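You operate a simulated robot arm through the tools that you are given. There is no shell and no other tool.

You are at the controls of a simulated robot arm. One attempt, no reset.

JOB
Put things in order on the top of the side table. At the end: the pink cup is on the flat green box (marked "TEA"); the clear oat tub from the top of the side table is in the red bucket; the blue pasta bag stands where the brown oat bar carton stood; the brown oat bar carton from the top of the side table stands on top of the black drip grid; whatever was shut is shut again. Leave all else as you found it, and nothing knocked over. Set down upright: pink cup.

It is judged by the outcome, as a careful person would: the job done as asked, and still so three seconds after it is handed in. It fails if anything else is knocked over, pushed out of place, dropped, spilled or broken.

ROBOT AND FRAMES
A 7-joint arm with a two-finger parallel gripper, fixed in place. Base frame: the origin is on the floor under the middle of its stand, x ahead of it, y to its left, z up; the work surface is at about z = 0.75. Readings come in m, rad, newtons and seconds.
With the tool pointing down near the work surface it reaches from about 0.2 to 0.68 m from the base axis. Its first joint turns from -1.152 to 1.152 rad. Payload 2.4 kg.
Tool frame: the origin (TCP) lies between the finger pads and is the grasp point; the fingertips stand 0.03 m ahead of it; z points along the fingers, y is the line along which they close. Largest opening 0.094 m; finger width 0.028, thickness 0.01; the body of the gripper, 0.05 by 0.096 m, starts 0.055 m behind the TCP.
Orientation is that of the tool frame in the base frame, as [roll, pitch, yaw] about the fixed x, y, z axes, in that order (R = Rz(yaw) Ry(pitch) Rx(roll)). With the fingers straight down and closing along the base's y, the tool's x points along the base's -x, its y along +y and its z along -z.

CONTROLS
- The arm moves only by the tool step_arm. Its argument "deltas" is a list of rows, each an object (a shift or turn left out is 0, a gripper value left out holds the last) with "offset": the shift along the tool's x, y, z in units of 30 mm (1.0 is 30 mm), a list of three; "dr": the turn, a rotation vector about the tool's x, y, z in units of 5 degrees (1.0 is 5 degrees), a list of three; "gripper": the closure, from 0 (fully open) to 1 (shut). In form: [{"offset": [dx, dy, dz], "dr": [wx, wy, wz], "gripper": gripper}, ...]. A call has 1 to 20 rows; each row shifts and turns the commanded pose from where the row before left it, along the tool's axes as they then stand. A call with a number of a shift or a turn outside -1 to 1 is refused whole. A row lasts 0.2 s, in which the tool goes at most 0.05 m and 0.15 rad; a call with a longer step from one row to the next is refused whole, and so is a gripper value outside its range. A pose out of reach is approached as far as the arm can. The call stops where the force on the tool passes 40 N (or 10 N more than at its start, if that is more) or the arm is blocked; 0.2 s more then pass. The fingers move at their own pace (about 0.153 m/s each) and stop on an object; they squeeze with about 41 N. The grip force told is the motor's: it shows also when the fingers shut on nothing. Time passes only in rows, and 0.2 s behind the last, so rows that do not move let the fingers close. The reply holds the time, the measured pose of the TCP, the force on the tool along the base axes, the opening and the grip force, in the units named above and with some noise, with the torque about the TCP (base axes, N m) and any sound that the robot's microphone picked up.
- Cameras (640 x 400 px; columns grow to the right, rows downward): "scene" is fixed at [0.0399, 0.5141, 1.4319]; the picture's right is [-0.56, -0.83, 0.00], its down [-0.64, 0.44, -0.63] and it looks along [0.52, -0.35, -0.78] (base axes); focal length 310 px, centre (320, 200). "wrist" rides on the gripper at [0.076, 0.014, -0.103] in the tool frame; the picture's right is [-0.18, 0.98, 0.00], its down [-0.75, -0.14, -0.64] and it looks along [-0.63, -0.12, 0.77] (tool axes); focal length 243 px, centre (320, 200). There is no depth. A picture from a camera that has moved, and an enlarged one, comes with that camera's place and axes in the base frame and with its lens. The place of the scene camera against the robot may be out by one fixed shift of up to 0.025 m in any direction.
- grab_frame(camera): a new picture of that camera. The clock stands still meanwhile.
- close_up(camera, box): a new picture of the part [left, top, right, bottom] of that camera's present view, enlarged. The clock stands still meanwhile.
- job_done(): hands the job in; it is judged then, once.

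Nothing tells you positions but the pictures and the camera data. Unless the task says otherwise, let go and move clear before handing in.

The tools are called after "Call:" as a command line: name --argument value ..., lists and objects as JSON in quotes. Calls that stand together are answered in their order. step_arm: Moves the arm, as the interface text tells. Its arguments: {"type":"object","properties":{"deltas":{"type":"array"}},"required":["deltas"]} The other tools are called the same way: grab_frame (camera) takes a picture; close_up (camera, box) takes an enlarged picture of a part of a camera's view; job_done () hands the job in.

At the start:

```text
t: 0.0
tool_pos: [0.3198, 0.1996, 1.1285]
orientation: [3.14, 0.0, -3.142]
ft_force: [0.2, -0.3, 0.4]
wrist_torque: [0.02, -0.01, 0.02]
width: 0.0941
grasp_force: 0.0
```

scene: 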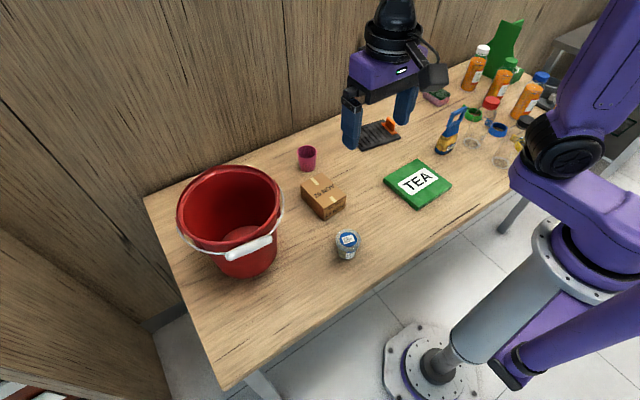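
wrist: 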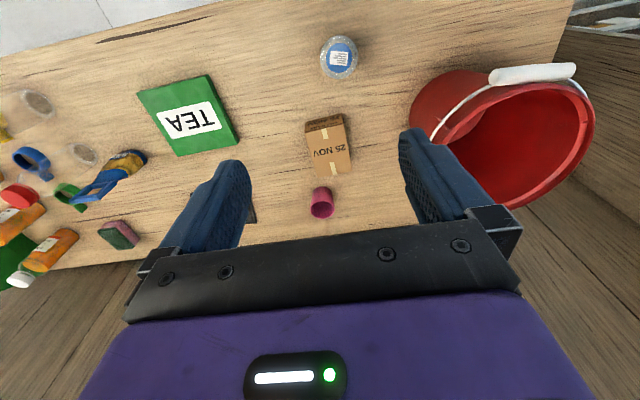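

I see a wooden side table with a red bucket, a pink cup, a brown carton, a small clear tub with a blue label, the green TEA box, a black drip grid with something orange on it, and bottles and jars further right. I'll look closer before moving anything.

Call:
close_up --camera "scene" --box '[280, 120, 480, 270]'

Call:
close_up --camera "scene" --box '[400, 10, 640, 180]'

Call:
close_up --camera "scene" --box '[330, 80, 470, 170]'

Call:
close_up --camera "wrist" --box '[0, 80, 250, 290]'

Call:
close_up --camera "wrist" --box '[270, 20, 600, 230]'

```text
2.67 times, centred on (380, 195) of scene
camera zoom: at [0.0399, 0.5141, 1.4319], right [-0.56, -0.83, 0.0], down [-0.64, 0.44, -0.63], along [0.52, -0.35, -0.78], focal length 828 px, centre (160, 213)
```

zoom: 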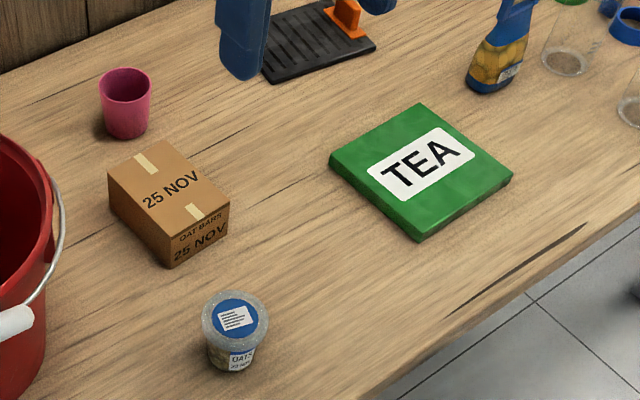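

```text
2.35 times, centred on (520, 95) of scene
camera zoom: at [0.0399, 0.5141, 1.4319], right [-0.56, -0.83, 0.0], down [-0.64, 0.44, -0.63], along [0.52, -0.35, -0.78], focal length 730 px, centre (-151, 447)
```

zoom: 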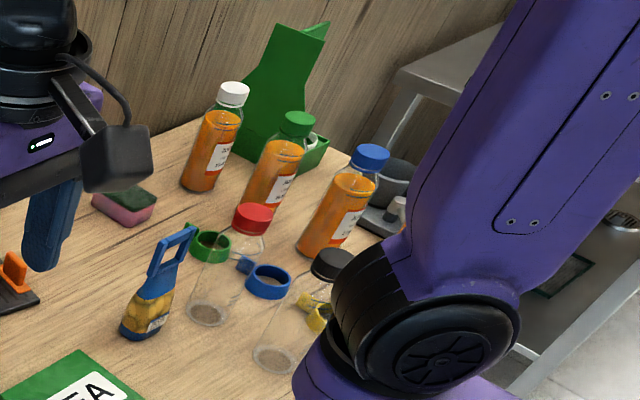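

```text
4.44 times, centred on (400, 125) of scene
camera zoom: at [0.0399, 0.5141, 1.4319], right [-0.56, -0.83, 0.0], down [-0.64, 0.44, -0.63], along [0.52, -0.35, -0.78], focal length 1380 px, centre (-36, 533)
```

zoom: 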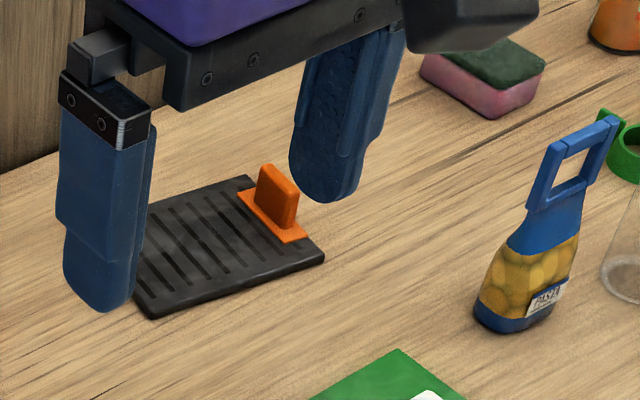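

```text
1.90 times, centred on (125, 185) of wrist
camera zoom: at [0.2439, 0.215, 1.2312], right [0.18, 0.98, 0.0], down [0.75, -0.14, 0.64], along [0.63, -0.12, -0.77], focal length 462 px, centre (691, 229)
```

zoom: 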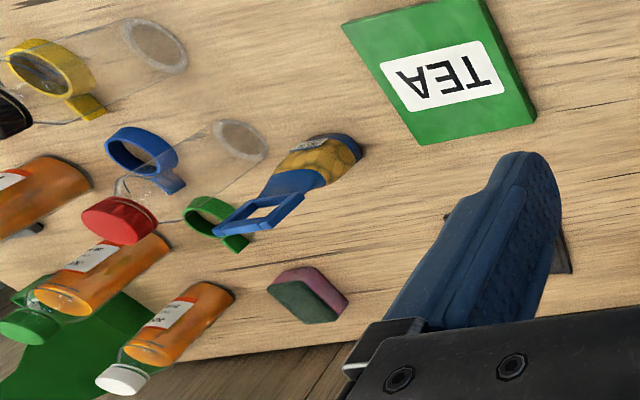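

```text
1.90 times, centred on (435, 125) of wrist
camera zoom: at [0.2439, 0.215, 1.2312], right [0.18, 0.98, 0.0], down [0.75, -0.14, 0.64], along [0.63, -0.12, -0.77], focal length 462 px, centre (101, 343)
```

zoom: 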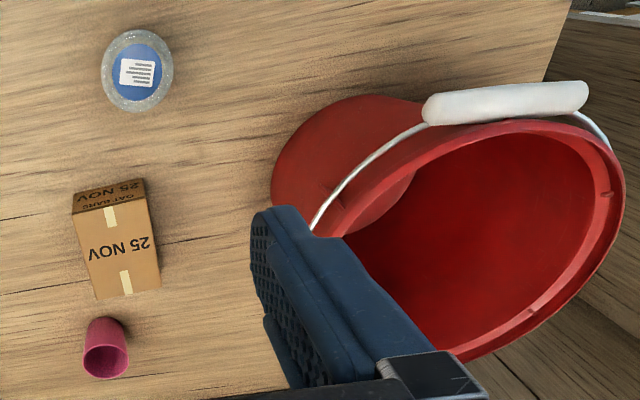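

Rough positions from both cameras are: tub (0.32, 0.23), carton (0.48, 0.19), cup (0.61, 0.15), TEA box (0.375, -0.045), drip grid (0.61, -0.09), pasta bag (0.44, -0.235) and bucket (0.45, 0.43). I'll swing the arm at height toward the right side to get a better wrist view of the grid, bag and jars.

Call:
step_arm --deltas '[{"offset": [0, -1, 0]}, {"offset": [0, -1, 0]}, {"offset": [0, -1, 0]}, {"offset": [0, -1, 0]}, {"offset": [0, -1, 0]}, {"offset": [0, -1, 0]}, {"offset": [0, -1, 0]}, {"offset": [0, -1, 0]}, {"offset": [0, -1, 0]}, {"offset": [0, -1, 0]}]'

Call:
grab_frame --camera "wrist"

Call:
grab_frame --camera "scene"

```text
t: 2.2
tool_pos: [0.3194, -0.0992, 1.1247]
orientation: [-3.141, 0.0, -3.14]
ft_force: [-0.4, -0.2, 0.6]
wrist_torque: [-0.01, -0.02, 0.01]
width: 0.0937
grasp_force: 0.2
```

```text
taken
camera wrist: at [0.243, -0.0856, 1.2285], right [0.18, 0.98, 0.0], down [0.75, -0.14, 0.64], along [0.63, -0.12, -0.77], focal length 243 px, centre (320, 200)
```

wrist: 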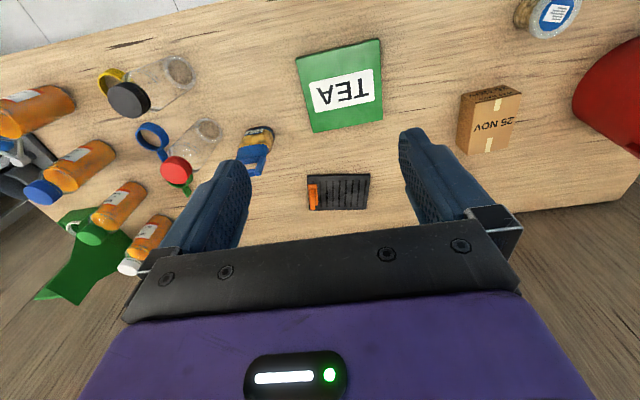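

```text
taken
```

scene: 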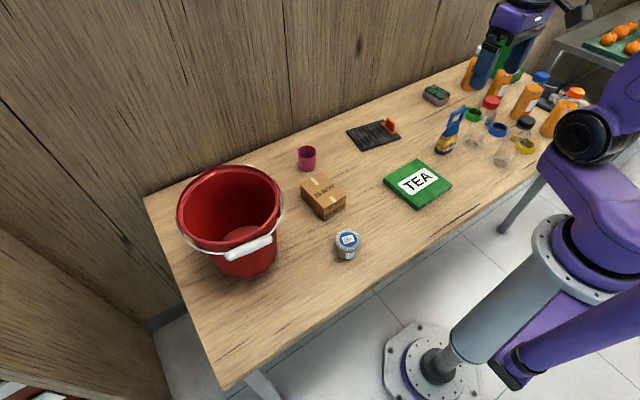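

Call:
close_up --camera "wrist" --box '[200, 110, 400, 235]'

Call:
close_up --camera "wrist" --box '[100, 40, 300, 210]'

Call:
close_up --camera "scene" --box '[330, 75, 530, 200]'

Call:
close_up --camera "scene" --box '[340, 80, 480, 170]'

Call:
close_up --camera "scene" --box '[160, 140, 370, 290]'

```text
3.20 times, centred on (300, 172) of wrist
camera zoom: at [0.243, -0.0856, 1.2285], right [0.18, 0.98, 0.0], down [0.75, -0.14, 0.64], along [0.63, -0.12, -0.77], focal length 776 px, centre (384, 288)
```

zoom: 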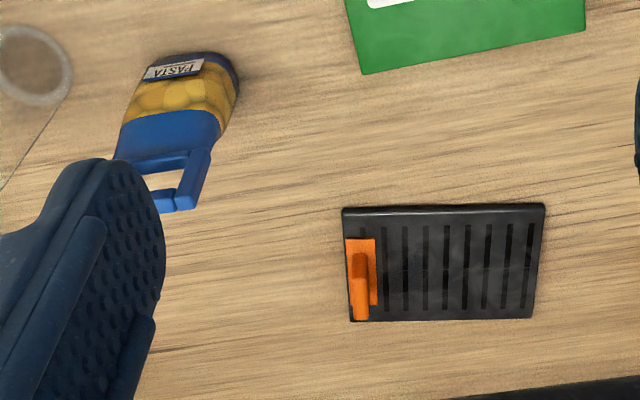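

```text
2.35 times, centred on (200, 125) of wrist
camera zoom: at [0.243, -0.0856, 1.2285], right [0.18, 0.98, 0.0], down [0.75, -0.14, 0.64], along [0.63, -0.12, -0.77], focal length 571 px, centre (602, 376)
```

zoom: 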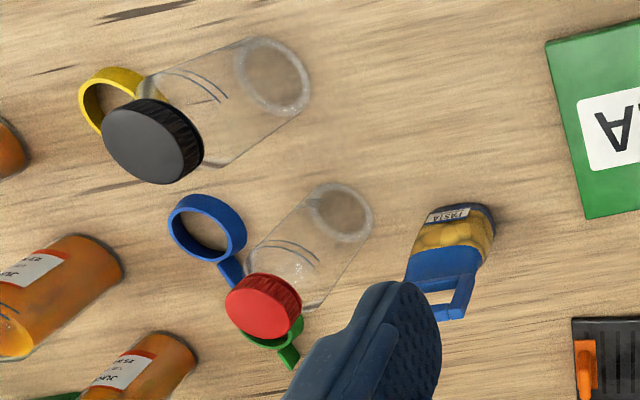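

```text
3.20 times, centred on (430, 138) of scene
camera zoom: at [0.0399, 0.5141, 1.4319], right [-0.56, -0.83, 0.0], down [-0.64, 0.44, -0.63], along [0.52, -0.35, -0.78], focal length 994 px, centre (-32, 400)
```

zoom: 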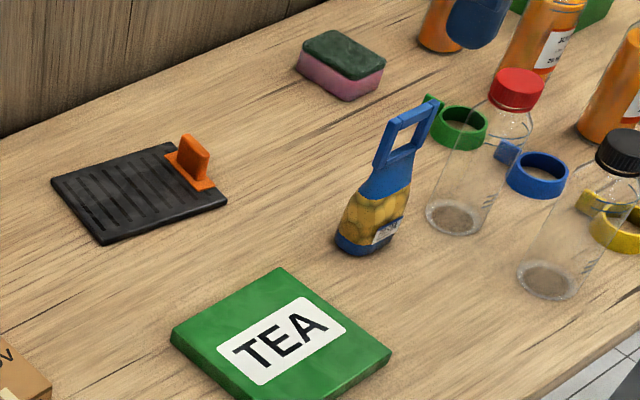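

```text
4.44 times, centred on (410, 125) of scene
camera zoom: at [0.0399, 0.5141, 1.4319], right [-0.56, -0.83, 0.0], down [-0.64, 0.44, -0.63], along [0.52, -0.35, -0.78], focal length 1380 px, centre (-80, 533)
```

zoom: 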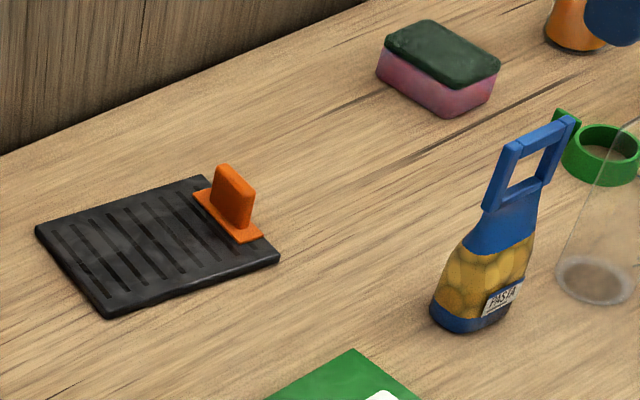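

```text
2.67 times, centred on (265, 215) of scene
camera zoom: at [0.0399, 0.5141, 1.4319], right [-0.56, -0.83, 0.0], down [-0.64, 0.44, -0.63], along [0.52, -0.35, -0.78], focal length 828 px, centre (467, 160)
```

zoom: 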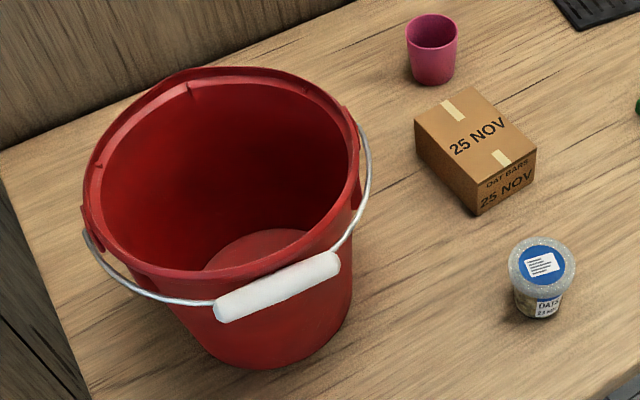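

The grid is about 0.145 x 0.11 m, turned roughly 9°, with an orange tab at its -y end and enough free space for the carton. The bucket is open and looks empty, so next I'll swing left to measure it, the tub, the carton and the cup.

Call:
step_arm --deltas '[{"offset": [0, 1, 0]}, {"offset": [0, 1, 0]}, {"offset": [0, 1, 0]}, {"offset": [0, 1, 0]}, {"offset": [0, 1, 0]}, {"offset": [0, 1, 0]}, {"offset": [0, 1, 0]}, {"offset": [0, 1, 0]}, {"offset": [0, 1, 0]}, {"offset": [0, 1, 0]}, {"offset": [0, 1, 0]}, {"offset": [0, 1, 0]}, {"offset": [0, 1, 0]}, {"offset": [0, 1, 0]}]'

Call:
grab_frame --camera "wrist"

```text
t: 5.2
tool_pos: [0.3164, 0.3224, 1.1309]
orientation: [-3.141, 0.001, 3.141]
ft_force: [-0.5, 0.2, 0.0]
wrist_torque: [0.0, 0.03, -0.05]
width: 0.0941
grasp_force: 0.0
```

```text
taken
camera wrist: at [0.2404, 0.3361, 1.2337], right [0.18, 0.98, 0.0], down [0.75, -0.14, 0.64], along [0.63, -0.12, -0.77], focal length 243 px, centre (320, 200)
```

wrist: 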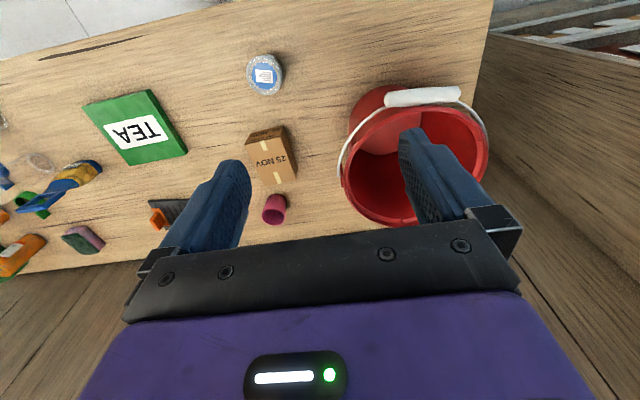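

Call:
close_up --camera "wrist" --box '[320, 70, 500, 235]'

Call:
close_up --camera "wrist" --box '[220, 40, 320, 105]'

Call:
close_up --camera "wrist" --box '[220, 110, 340, 230]'

Call:
close_up --camera "scene" --box '[160, 150, 300, 290]'

```text
2.42 times, centred on (410, 152) of wrist
camera zoom: at [0.2404, 0.3361, 1.2337], right [0.18, 0.98, 0.0], down [0.75, -0.14, 0.64], along [0.63, -0.12, -0.77], focal length 588 px, centre (102, 315)
```

zoom: 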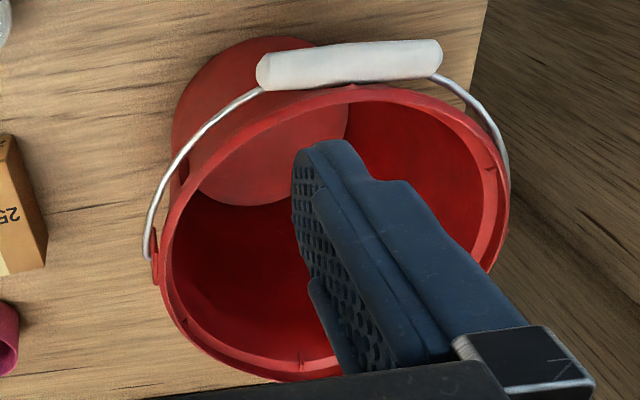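

```text
6.15 times, centred on (270, 72) of wrist
camera zoom: at [0.2404, 0.3361, 1.2337], right [0.18, 0.98, 0.0], down [0.75, -0.14, 0.64], along [0.63, -0.12, -0.77], focal length 1493 px, centre (628, 985)
```

zoom: 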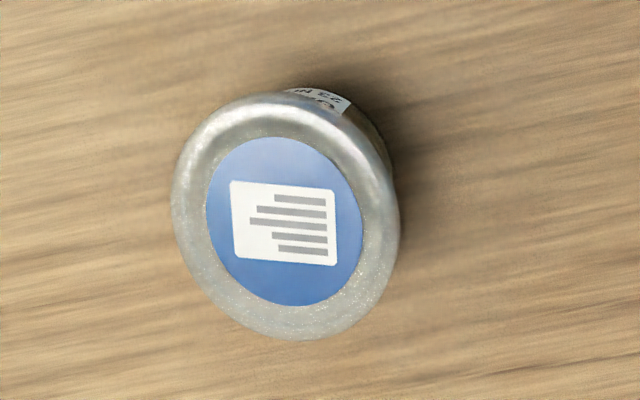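

```text
3.33 times, centred on (280, 170) of wrist
camera zoom: at [0.2404, 0.3361, 1.2337], right [0.18, 0.98, 0.0], down [0.75, -0.14, 0.64], along [0.63, -0.12, -0.77], focal length 809 px, centre (453, 300)
```

zoom: 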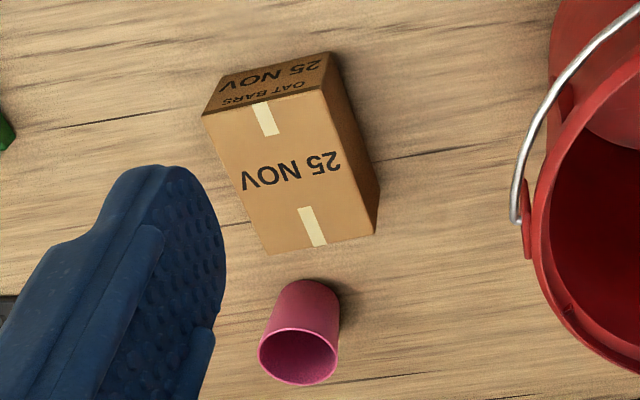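

```text
2.86 times, centred on (230, 220) of scene
camera zoom: at [0.0399, 0.5141, 1.4319], right [-0.56, -0.83, 0.0], down [-0.64, 0.44, -0.63], along [0.52, -0.35, -0.78], focal length 887 px, centre (577, 143)
```

zoom: 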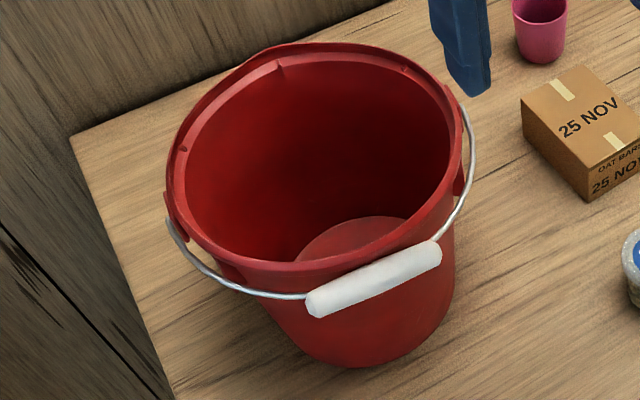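

Measurements so far: bucket rim centre about (0.46, 0.43), rim z about 0.943, radius about 0.10. The tub is at (0.319, 0.231) with its top at z about 0.807 and about 0.06 m across. I'll move above the tub, come down part way and check alignment.

Call:
step_arm --deltas '[{"offset": [-0.09, -1, 0]}, {"offset": [0, -1, 0]}, {"offset": [0, -1, 0]}, {"offset": [0, 0, 1]}, {"offset": [0, 0, 1]}, {"offset": [0, 0, 1]}, {"offset": [0, 0, 1]}, {"offset": [0, 0, 1]}, {"offset": [0, 0, 1]}, {"offset": [0, 0, 1]}, {"offset": [0, 0, 0.6]}]'

Call:
grab_frame --camera "wrist"

Call:
grab_frame --camera "scene"

```text
t: 7.6
tool_pos: [0.3226, 0.2307, 0.9005]
orientation: [-3.141, 0.001, -3.141]
ft_force: [1.0, -0.6, 0.5]
wrist_torque: [-0.01, 0.03, 0.04]
width: 0.094
grasp_force: 0.0
```

```text
taken
camera wrist: at [0.246, 0.2443, 1.0024], right [0.18, 0.98, 0.0], down [0.75, -0.14, 0.64], along [0.63, -0.12, -0.77], focal length 243 px, centre (320, 200)
```

wrist: 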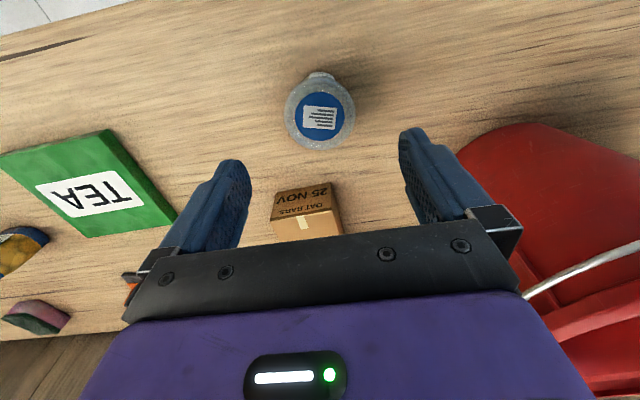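

```text
taken
```

scene: 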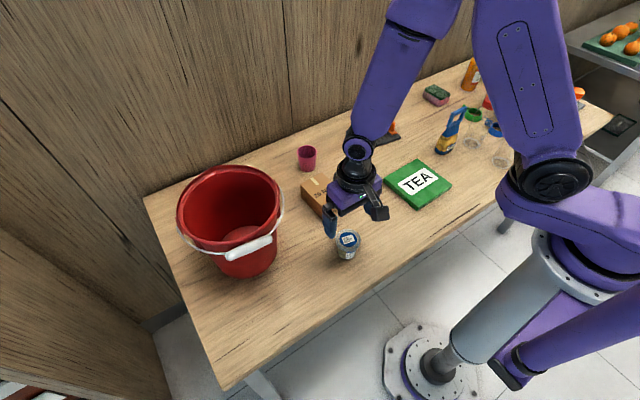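

The tub lines up in y and x needs a shift of about 5 mm toward the base. I'll go down to grasp height and close.

Call:
step_arm --deltas '[{"offset": [0.18, 0, 0.5]}, {"offset": [0, 0, 1]}, {"offset": [0, 0, 1]}, {"offset": [0, 0, 0.7]}, {"offset": [0, 0, 0.3]}, {}]'

Call:
grab_frame --camera "wrist"

Call:
close_up --camera "scene" --box '[290, 160, 410, 280]'

```text
t: 9.0
tool_pos: [0.3161, 0.2296, 0.7968]
orientation: [3.141, 0.001, -3.141]
ft_force: [0.5, 1.2, -0.1]
wrist_torque: [0.01, 0.02, 0.02]
width: 0.0941
grasp_force: 0.1
```

```text
taken
camera wrist: at [0.241, 0.2431, 0.8997], right [0.18, 0.98, 0.0], down [0.75, -0.14, 0.64], along [0.63, -0.12, -0.77], focal length 243 px, centre (320, 200)
```

wrist: 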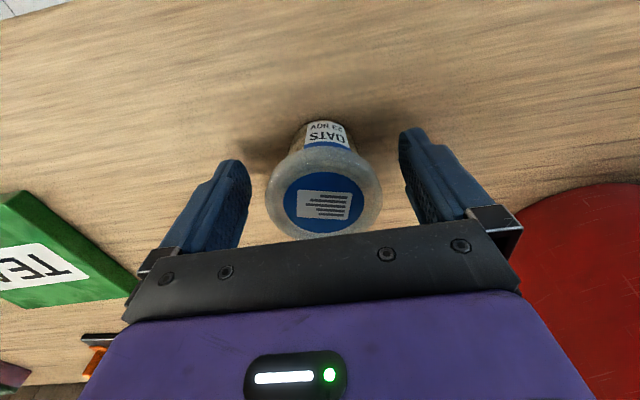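

```text
3.33 times, centred on (350, 220) of scene
camera zoom: at [0.0399, 0.5141, 1.4319], right [-0.56, -0.83, 0.0], down [-0.64, 0.44, -0.63], along [0.52, -0.35, -0.78], focal length 1035 px, centre (220, 133)
```

zoom: 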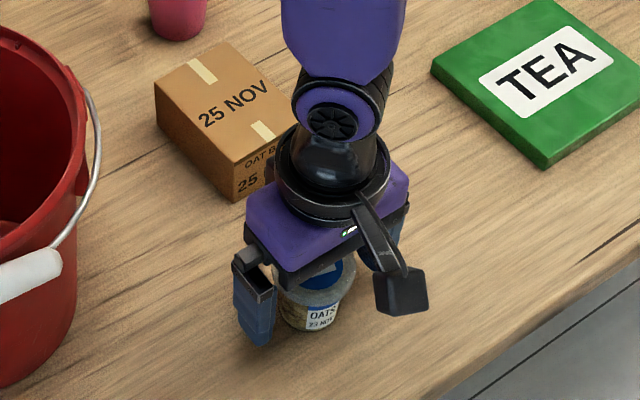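

The tub sits between the fingers, so I'll close on it.

Call:
step_arm --deltas '[{"gripper": 1}, {"gripper": 1}, {"gripper": 1}, {"gripper": 1}]'

Call:
grab_frame --camera "wrist"

```text
t: 10.0
tool_pos: [0.3173, 0.2278, 0.7974]
orientation: [-3.142, -0.001, -3.142]
ft_force: [-0.1, -0.1, 0.2]
wrist_torque: [-0.05, -0.01, -0.02]
width: 0.0607
grasp_force: 41.1
```

```text
taken
camera wrist: at [0.241, 0.243, 0.8999], right [0.18, 0.98, 0.0], down [0.75, -0.14, 0.64], along [0.63, -0.12, -0.77], focal length 243 px, centre (320, 200)
```

wrist: 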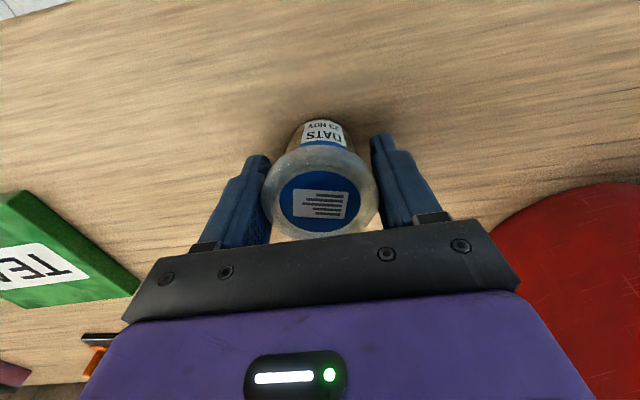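

The grip is firm on the tub (width 0.061). I'll lift it straight up and check it.

Call:
step_arm --deltas '[{"offset": [0, 0, -0.4]}, {"offset": [0, 0, -0.8]}, {"offset": [0, 0, -1]}, {"offset": [0, 0, -1]}, {"offset": [0, 0, -1]}, {"offset": [0, 0, -1]}, {"offset": [0, 0, -1]}, {"offset": [0, 0, -1]}, {"offset": [0, 0, -1]}, {"offset": [0, 0, -0.8]}]'

Call:
grab_frame --camera "wrist"

Call:
grab_frame --camera "scene"

```text
t: 12.2
tool_pos: [0.3155, 0.2335, 1.0644]
orientation: [-3.14, -0.001, 3.141]
ft_force: [0.1, 0.9, -0.3]
wrist_torque: [0.02, -0.02, 0.02]
width: 0.0602
grasp_force: 40.5
```

```text
taken
camera wrist: at [0.2395, 0.2481, 1.1676], right [0.18, 0.98, 0.0], down [0.75, -0.14, 0.64], along [0.63, -0.12, -0.77], focal length 243 px, centre (320, 200)
```

wrist: 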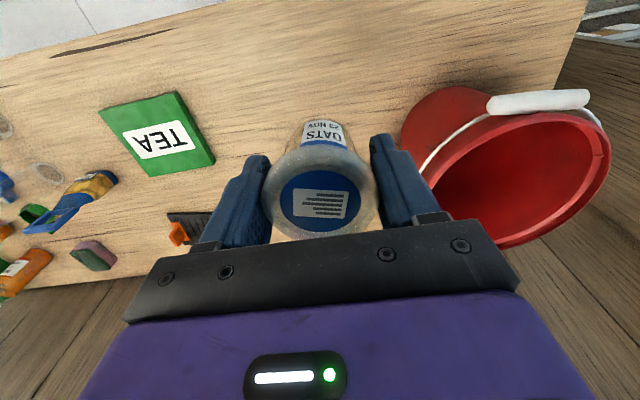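

```text
taken
```

scene: 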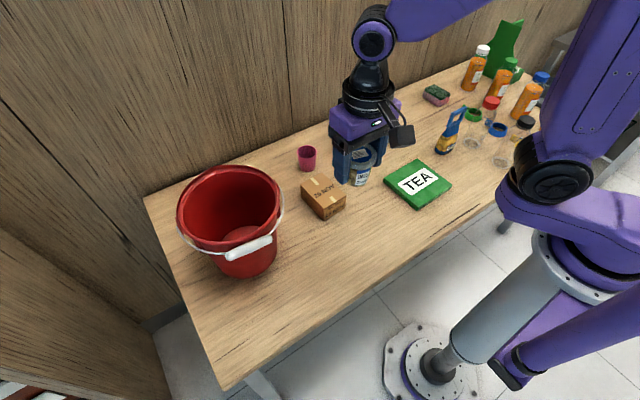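

The tub is held upright and clear of everything. I'll carry it over the bucket at this height.

Call:
step_arm --deltas '[{"offset": [-0.817, 0.943, 0]}, {"offset": [-0.817, 0.943, 0]}, {"offset": [-0.817, 0.943, 0]}, {"offset": [-0.817, 0.943, 0]}, {"offset": [-0.817, 0.943, 0]}, {"offset": [-0.817, 0.943, 0]}, {"offset": [-0.817, 0.943, 0]}, {}]'

Call:
grab_frame --camera "wrist"

Call:
close_up --camera "scene" --box '[140, 60, 360, 290]'

```text
t: 14.0
tool_pos: [0.489, 0.429, 1.0634]
orientation: [-3.141, -0.002, 3.142]
ft_force: [0.3, 0.7, -0.6]
wrist_torque: [-0.02, 0.01, 0.02]
width: 0.0601
grasp_force: 41.4
```

```text
taken
camera wrist: at [0.4122, 0.443, 1.1663], right [0.18, 0.98, 0.0], down [0.75, -0.14, 0.64], along [0.63, -0.12, -0.77], focal length 243 px, centre (320, 200)
```

wrist: 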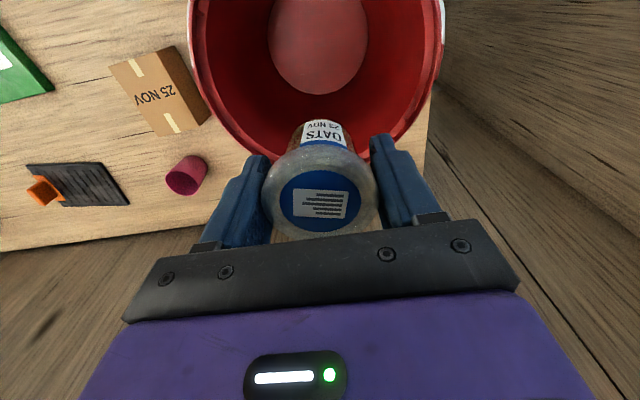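

```text
1.74 times, centred on (250, 175) of scene
camera zoom: at [0.0399, 0.5141, 1.4319], right [-0.56, -0.83, 0.0], down [-0.64, 0.44, -0.63], along [0.52, -0.35, -0.78], focal length 540 px, centre (442, 244)
```

zoom: 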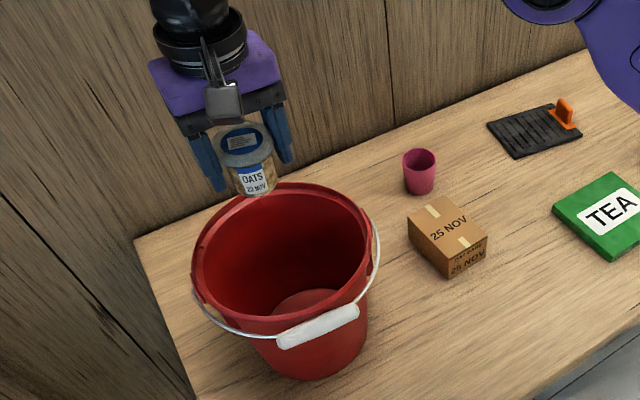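

The bucket floor is centred at about (0.460, 0.432) with radius about 0.071, and the gripper and camera fit inside with more than 1 cm to spare. I'll lower the tub in, watching forces.

Call:
step_arm --deltas '[{"offset": [0, 0, 0.8]}, {"offset": [0, 0, 0.8]}, {"offset": [0, 0, 0.8]}, {"offset": [0, 0, 0.8]}, {"offset": [0, 0, 0.8]}, {"offset": [0, 0, 0.8]}, {"offset": [0, 0, 0.8]}, {"offset": [0, 0, 0.8]}, {}]'

Call:
grab_frame --camera "wrist"

Call:
close_up --camera "scene" --box '[140, 100, 340, 290]'

```text
t: 16.0
tool_pos: [0.4892, 0.4276, 0.8742]
orientation: [-3.14, -0.001, -3.142]
ft_force: [-0.3, 0.3, -1.4]
wrist_torque: [0.01, 0.01, 0.02]
width: 0.06
grasp_force: 40.4
```

```text
taken
camera wrist: at [0.4129, 0.4431, 0.9768], right [0.18, 0.98, 0.0], down [0.75, -0.14, 0.64], along [0.63, -0.12, -0.77], focal length 243 px, centre (320, 200)
```

wrist: 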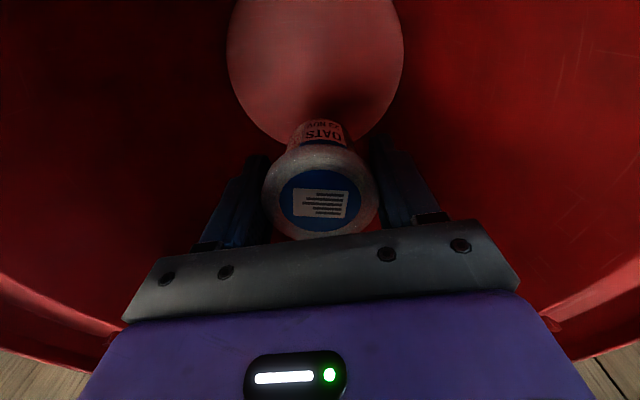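

```text
2.11 times, centred on (240, 195) of scene
camera zoom: at [0.0399, 0.5141, 1.4319], right [-0.56, -0.83, 0.0], down [-0.64, 0.44, -0.63], along [0.52, -0.35, -0.78], focal length 654 px, centre (488, 210)
```

zoom: 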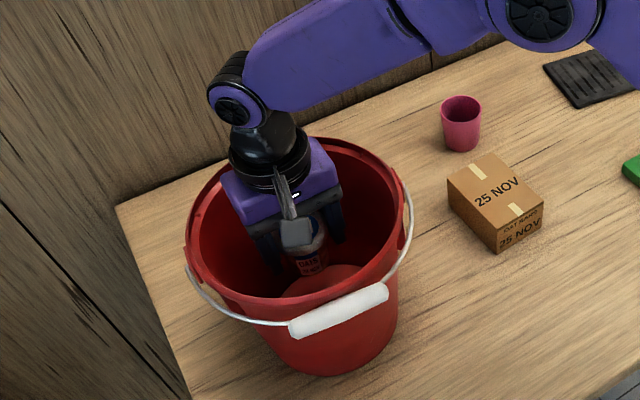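

Everything is clear inside the bucket, and the floor is about 7 cm below grasp contact. I'll continue down slowly.

Call:
step_arm --deltas '[{"offset": [0, 0, 0.6]}, {"offset": [0, 0, 0.6]}, {"offset": [0, 0, 0.5]}, {"offset": [0, 0, 0.3]}, {"offset": [0, 0, 0.15]}, {}]'

Call:
grab_frame --camera "wrist"

Call:
close_up --camera "scene" --box '[140, 100, 340, 290]'

```text
t: 17.4
tool_pos: [0.4871, 0.4281, 0.8091]
orientation: [-3.141, -0.002, 3.14]
ft_force: [1.3, -0.4, -0.3]
wrist_torque: [-0.02, 0.0, -0.01]
width: 0.0598
grasp_force: 40.7
```

```text
taken
camera wrist: at [0.4108, 0.4426, 0.9111], right [0.18, 0.98, 0.0], down [0.75, -0.14, 0.64], along [0.63, -0.12, -0.77], focal length 243 px, centre (320, 200)
```

wrist: 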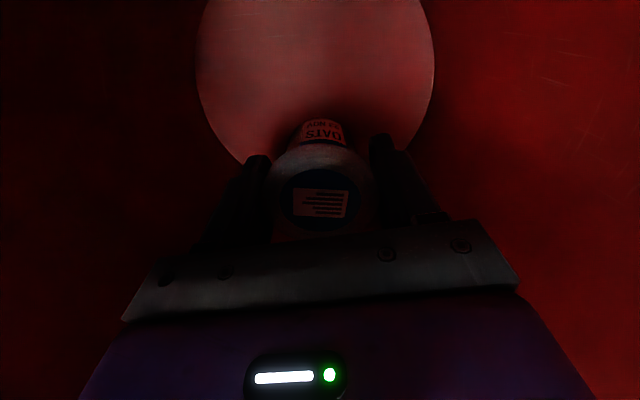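

```text
2.11 times, centred on (240, 195) of scene
camera zoom: at [0.0399, 0.5141, 1.4319], right [-0.56, -0.83, 0.0], down [-0.64, 0.44, -0.63], along [0.52, -0.35, -0.78], focal length 654 px, centre (488, 210)
```

zoom: 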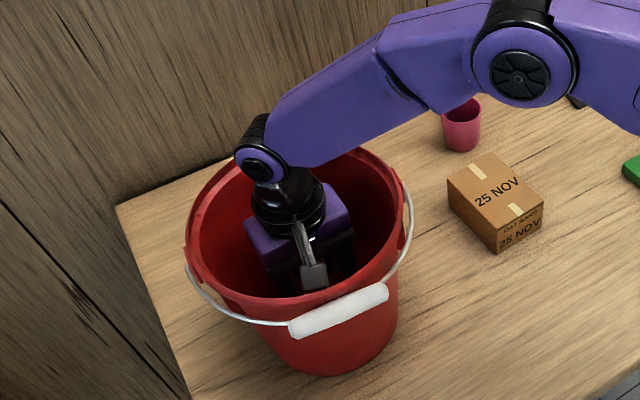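

No contact yet and the tub is just above the floor. I'll ease down in small steps.

Call:
step_arm --deltas '[{"offset": [0, 0, 0.1]}, {}]'

Call:
step_arm --deltas '[{"offset": [0, 0, 0.08]}, {}]'

```text
t: 18.0
tool_pos: [0.4871, 0.4282, 0.8051]
orientation: [3.141, 0.001, 3.141]
ft_force: [-0.7, -0.2, -0.6]
wrist_torque: [0.01, 0.01, 0.01]
width: 0.0595
grasp_force: 41.6
```

```text
t: 18.6
tool_pos: [0.488, 0.4276, 0.8024]
orientation: [-3.141, 0.0, 3.141]
ft_force: [-0.5, 0.3, -0.3]
wrist_torque: [-0.01, -0.02, 0.02]
width: 0.0599
grasp_force: 41.0
```

Still no contact force, so one more small step down.

Call:
step_arm --deltas '[{"offset": [0, 0, 0.08]}, {}]'

```text
t: 19.2
tool_pos: [0.4871, 0.4274, 0.8015]
orientation: [3.141, 0.0, 3.141]
ft_force: [-1.9, -1.6, 9.5]
wrist_torque: [-0.22, 0.25, 0.04]
width: 0.0593
grasp_force: 40.6
```

The tub has touched the bucket floor (about 9 N up). I'll open the fingers partly, then rise straight out.

Call:
step_arm --deltas '[{"gripper": 0.2}, {"gripper": 0.2}, {"offset": [0, 0, -0.3], "gripper": 0.2}, {"offset": [0, 0, -0.7]}, {"offset": [0, 0, -1]}, {"offset": [0, 0, -1]}, {"offset": [0, 0, -1]}, {"offset": [0, 0, -1]}, {"offset": [0, 0, -1]}, {"offset": [0, 0, -1]}, {"offset": [0, 0, -1]}, {"offset": [0, 0, -1]}]'

Call:
grab_frame --camera "wrist"

Call:
grab_frame --camera "scene"

```text
t: 21.8
tool_pos: [0.4882, 0.4258, 1.0724]
orientation: [3.141, 0.001, -3.141]
ft_force: [-0.3, -0.2, -0.9]
wrist_torque: [-0.02, 0.0, 0.01]
width: 0.0753
grasp_force: 0.1
```

```text
taken
camera wrist: at [0.412, 0.4411, 1.1748], right [0.18, 0.98, 0.0], down [0.75, -0.14, 0.64], along [0.63, -0.12, -0.77], focal length 243 px, centre (320, 200)
```

wrist: 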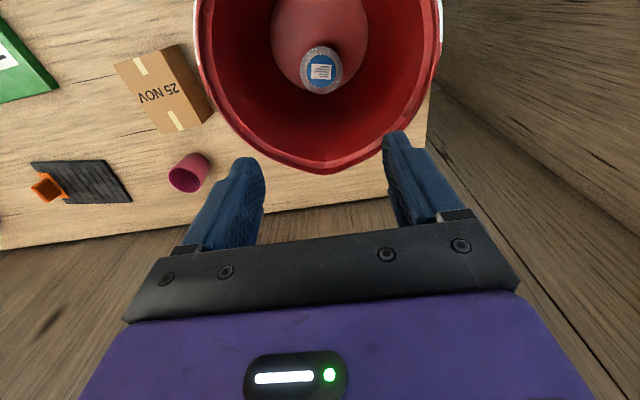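

```text
taken
```

scene: 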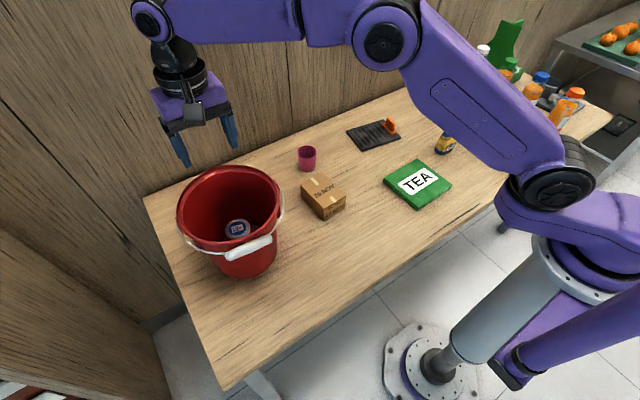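

The tub is standing upright in the bucket. Next is the carton, centred at about (0.482, 0.191) and turned about 2.5°. I'll move above it with the gripper fully open and check.

Call:
step_arm --deltas '[{"offset": [0.0, -0.98, 0], "gripper": 0}, {"offset": [0.0, -0.98, 0]}, {"offset": [0.05, -0.98, 0]}, {"offset": [0.05, -0.98, 0]}, {"offset": [0.05, -0.98, 0]}, {"offset": [0.05, -0.98, 0]}, {"offset": [0, -0.98, 0]}, {"offset": [0, -0.98, 0], "dr": [0, 0, -0.5]}, {"offset": [0, 0, 1]}, {"offset": [0, 0, 1]}, {"offset": [0, 0, 1]}, {"offset": [0, 0, 1]}, {"offset": [0, 0, 1]}, {}]'

Call:
grab_frame --camera "wrist"

Call:
grab_frame --camera "scene"

```text
t: 24.8
tool_pos: [0.4812, 0.1916, 0.9188]
orientation: [-3.141, -0.001, -3.098]
ft_force: [-0.3, -0.3, 0.2]
wrist_torque: [-0.01, 0.0, -0.03]
width: 0.0939
grasp_force: 0.0
```

```text
taken
camera wrist: at [0.4039, 0.202, 1.0216], right [0.14, 0.99, 0.0], down [0.76, -0.11, 0.64], along [0.64, -0.09, -0.77], focal length 243 px, centre (320, 200)
```

wrist: 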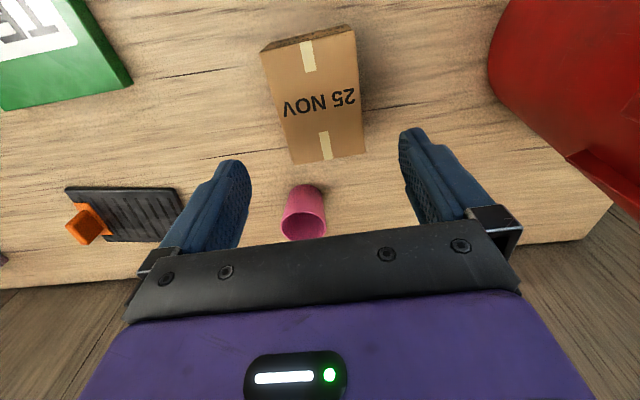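

```text
taken
```

scene: 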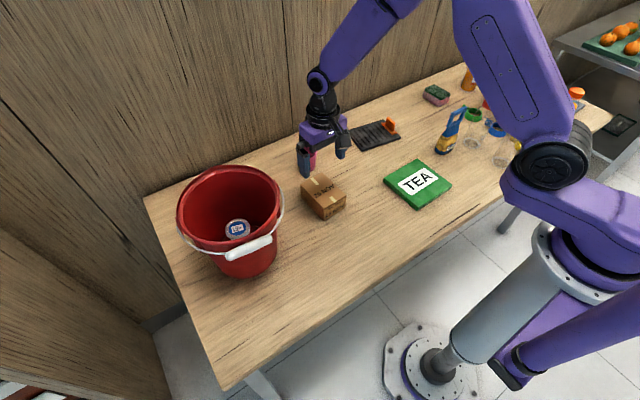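

Call:
close_up --camera "wrist" --box '[240, 10, 400, 180]'

Call:
close_up --camera "wrist" --box '[40, 160, 220, 270]'

Call:
close_up --camera "wrist" --box '[260, 160, 350, 250]'

```text
2.35 times, centred on (320, 95) of wrist
camera zoom: at [0.4039, 0.202, 1.0216], right [0.14, 0.99, 0.0], down [0.76, -0.11, 0.64], along [0.64, -0.09, -0.77], focal length 571 px, centre (320, 447)
```

zoom: 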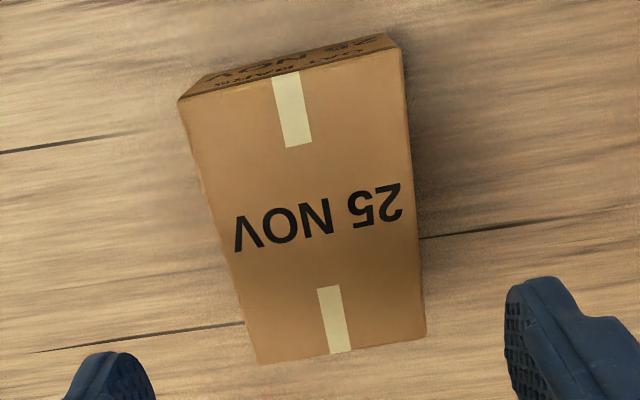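

```text
3.56 times, centred on (130, 215) of wrist
camera zoom: at [0.4039, 0.202, 1.0216], right [0.14, 0.99, 0.0], down [0.76, -0.11, 0.64], along [0.64, -0.09, -0.77], focal length 863 px, centre (996, 147)
```

zoom: 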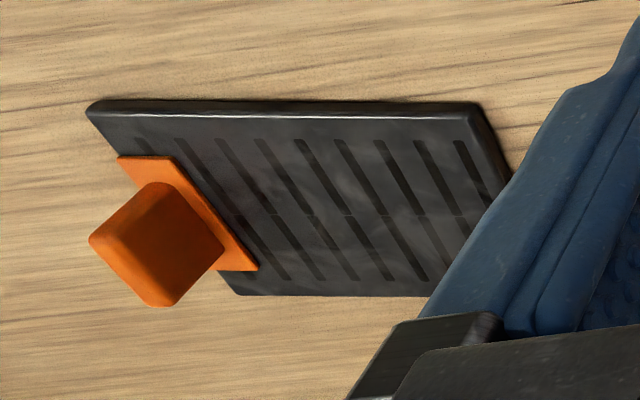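

```text
4.44 times, centred on (305, 205) of wrist
camera zoom: at [0.4039, 0.202, 1.0216], right [0.14, 0.99, 0.0], down [0.76, -0.11, 0.64], along [0.64, -0.09, -0.77], focal length 1078 px, centre (387, 178)
```

zoom: 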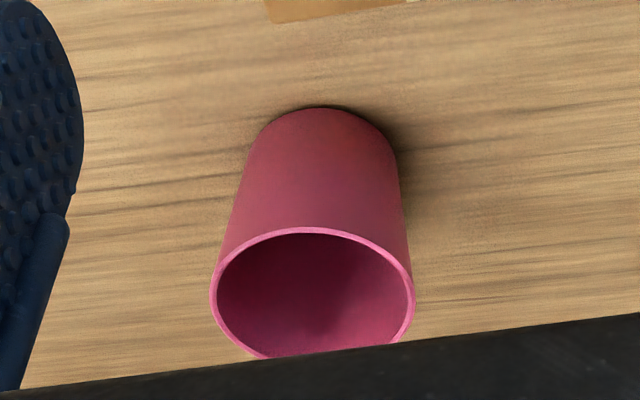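

The carton's refined centre is (0.481, 0.191), turned 3.1°, size 0.105 x 0.076. The drip grid centre is about (0.618, -0.107), turned about -9°. I'll descend on the carton.

Call:
step_arm --deltas '[{"offset": [0, 0, 1], "dr": [0, 0, -0.12]}, {"offset": [0, 0, 1]}, {"offset": [0, 0, 1]}, {"offset": [0, 0, 0.8]}, {"offset": [0, 0, 0.5]}, {}]'

Call:
grab_frame --camera "wrist"

Call:
close_up --camera "scene" --box '[260, 110, 400, 240]'

```text
t: 26.2
tool_pos: [0.4786, 0.1912, 0.7923]
orientation: [3.141, 0.001, -3.089]
ft_force: [-0.3, 0.3, 0.0]
wrist_torque: [-0.02, 0.05, 0.03]
width: 0.0939
grasp_force: 0.1
```

```text
taken
camera wrist: at [0.4022, 0.2021, 0.8938], right [0.13, 0.99, 0.0], down [0.76, -0.1, 0.64], along [0.64, -0.08, -0.77], focal length 243 px, centre (320, 200)
```

wrist: 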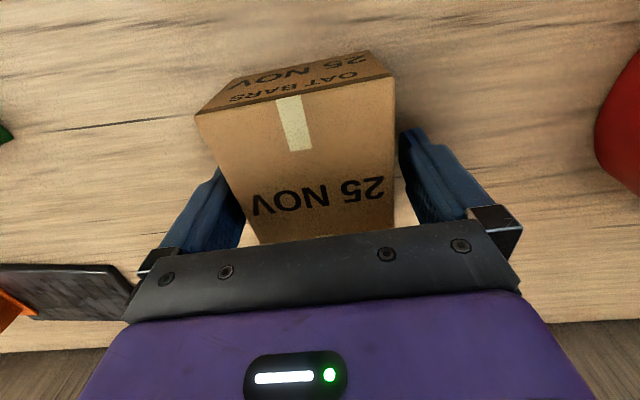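

```text
3.08 times, centred on (330, 175) of scene
camera zoom: at [0.0399, 0.5141, 1.4319], right [-0.56, -0.83, 0.0], down [-0.64, 0.44, -0.63], along [0.52, -0.35, -0.78], focal length 955 px, centre (289, 277)
```

zoom: 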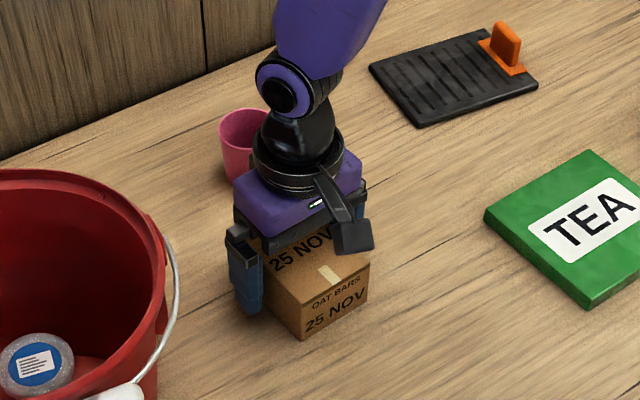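

The carton is between the fingers. I'll drop 3 mm more and close.

Call:
step_arm --deltas '[{"offset": [0, 0, 0.1]}, {"gripper": 1}, {"gripper": 1}, {"gripper": 1}]'

Call:
step_arm --deltas '[{"offset": [0, 0, -0.3]}, {"offset": [0, 0, -0.6]}, {"offset": [0, 0, -1]}, {"offset": [0, 0, -1]}, {"offset": [0, 0, -1]}, {"offset": [0, 0, -1]}, {"offset": [0, 0, -0.6]}, {}]'

Call:
grab_frame --camera "wrist"

Call:
grab_frame --camera "scene"

```text
t: 27.2
tool_pos: [0.4809, 0.1916, 0.7882]
orientation: [3.141, 0.001, -3.088]
ft_force: [-2.3, -3.3, 5.5]
wrist_torque: [0.14, 0.22, 0.13]
width: 0.0792
grasp_force: 41.2
```

```text
t: 29.0
tool_pos: [0.4858, 0.1942, 0.9541]
orientation: [3.142, 0.002, -3.086]
ft_force: [-0.1, -0.1, -1.6]
wrist_torque: [-0.02, 0.0, -0.01]
width: 0.0788
grasp_force: 40.7
```

```text
taken
camera wrist: at [0.4091, 0.204, 1.0555], right [0.13, 0.99, 0.0], down [0.76, -0.1, 0.64], along [0.64, -0.08, -0.77], focal length 243 px, centre (320, 200)
```

wrist: 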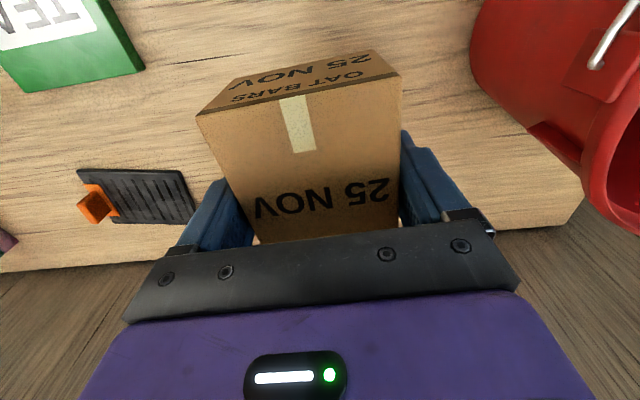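

```text
taken
```

scene: 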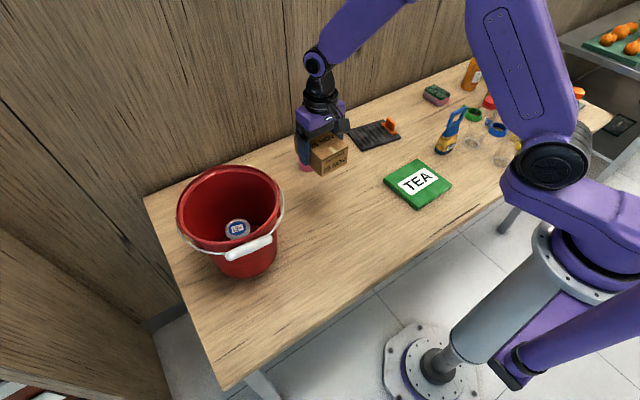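

The carton is held level (width 0.079) and its old spot is centred at about (0.484, 0.191). I'll take a closer look at the grid from here before carrying it over.

Call:
close_up --camera "wrist" --box '[60, 150, 220, 250]'

Call:
close_up --camera "scene" --box '[330, 90, 430, 165]'

```text
4.00 times, centred on (140, 200) of wrist
camera zoom: at [0.4091, 0.204, 1.0555], right [0.13, 0.99, 0.0], down [0.76, -0.1, 0.64], along [0.64, -0.08, -0.77], focal length 970 px, centre (1040, 200)
```

zoom: 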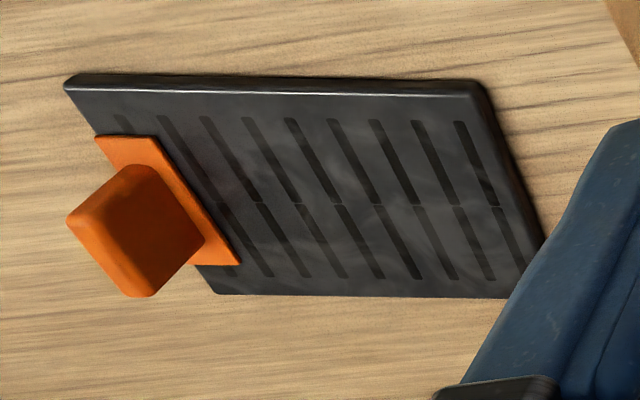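

```text
5.33 times, centred on (380, 128) of scene
camera zoom: at [0.0399, 0.5141, 1.4319], right [-0.56, -0.83, 0.0], down [-0.64, 0.44, -0.63], along [0.52, -0.35, -0.78], focal length 1656 px, centre (0, 587)
```

zoom: 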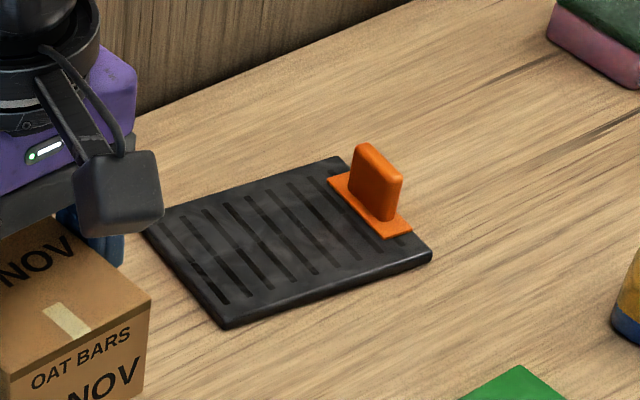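

The grid centre is confirmed near (0.620, -0.107). I'll turn the carton to match the grid and carry it to above the free area at about (0.623, -0.087).

Call:
step_arm --deltas '[{"dr": [0, 0, 0.82]}, {"dr": [0, 0, 0.82]}, {"dr": [0, 0, 0.8]}, {"offset": [-0.654, -0.949, 0]}, {"offset": [-0.654, -0.949, 0]}, {"offset": [-0.654, -0.949, 0]}, {"offset": [-0.654, -0.949, 0]}, {"offset": [-0.654, -0.949, 0]}, {"offset": [-0.654, -0.949, 0]}, {"offset": [-0.654, -0.949, 0]}, {"offset": [-0.654, -0.949, 0]}, {"offset": [-0.654, -0.949, 0]}, {}]'

Call:
grab_frame --camera "wrist"

Call:
close_up --camera "scene" --box '[310, 50, 470, 170]'

```text
t: 31.8
tool_pos: [0.6157, -0.0869, 0.9496]
orientation: [3.141, -0.002, 2.983]
ft_force: [-0.2, 0.9, -2.3]
wrist_torque: [0.01, 0.04, -0.02]
width: 0.0792
grasp_force: 41.0
```

```text
taken
camera wrist: at [0.5433, -0.0609, 1.0532], right [0.34, 0.94, 0.0], down [0.72, -0.26, 0.64], along [0.6, -0.22, -0.77], focal length 243 px, centre (320, 200)
```

wrist: 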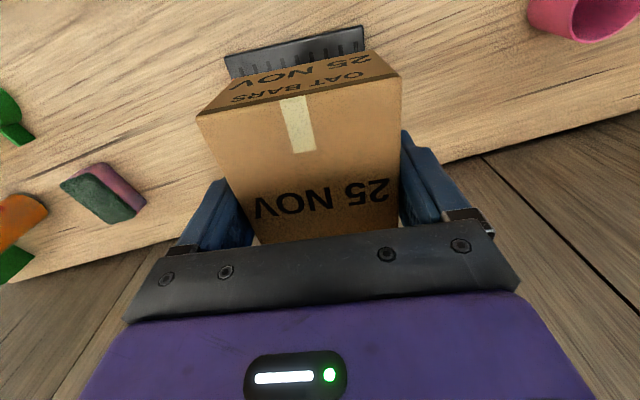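

```text
3.33 times, centred on (390, 110) of scene
camera zoom: at [0.0399, 0.514, 1.4319], right [-0.56, -0.83, 0.0], down [-0.64, 0.44, -0.63], along [0.52, -0.35, -0.78], focal length 1035 px, centre (87, 500)
```

zoom: 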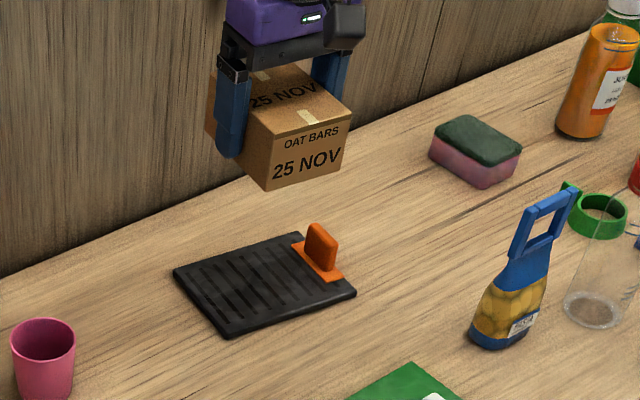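

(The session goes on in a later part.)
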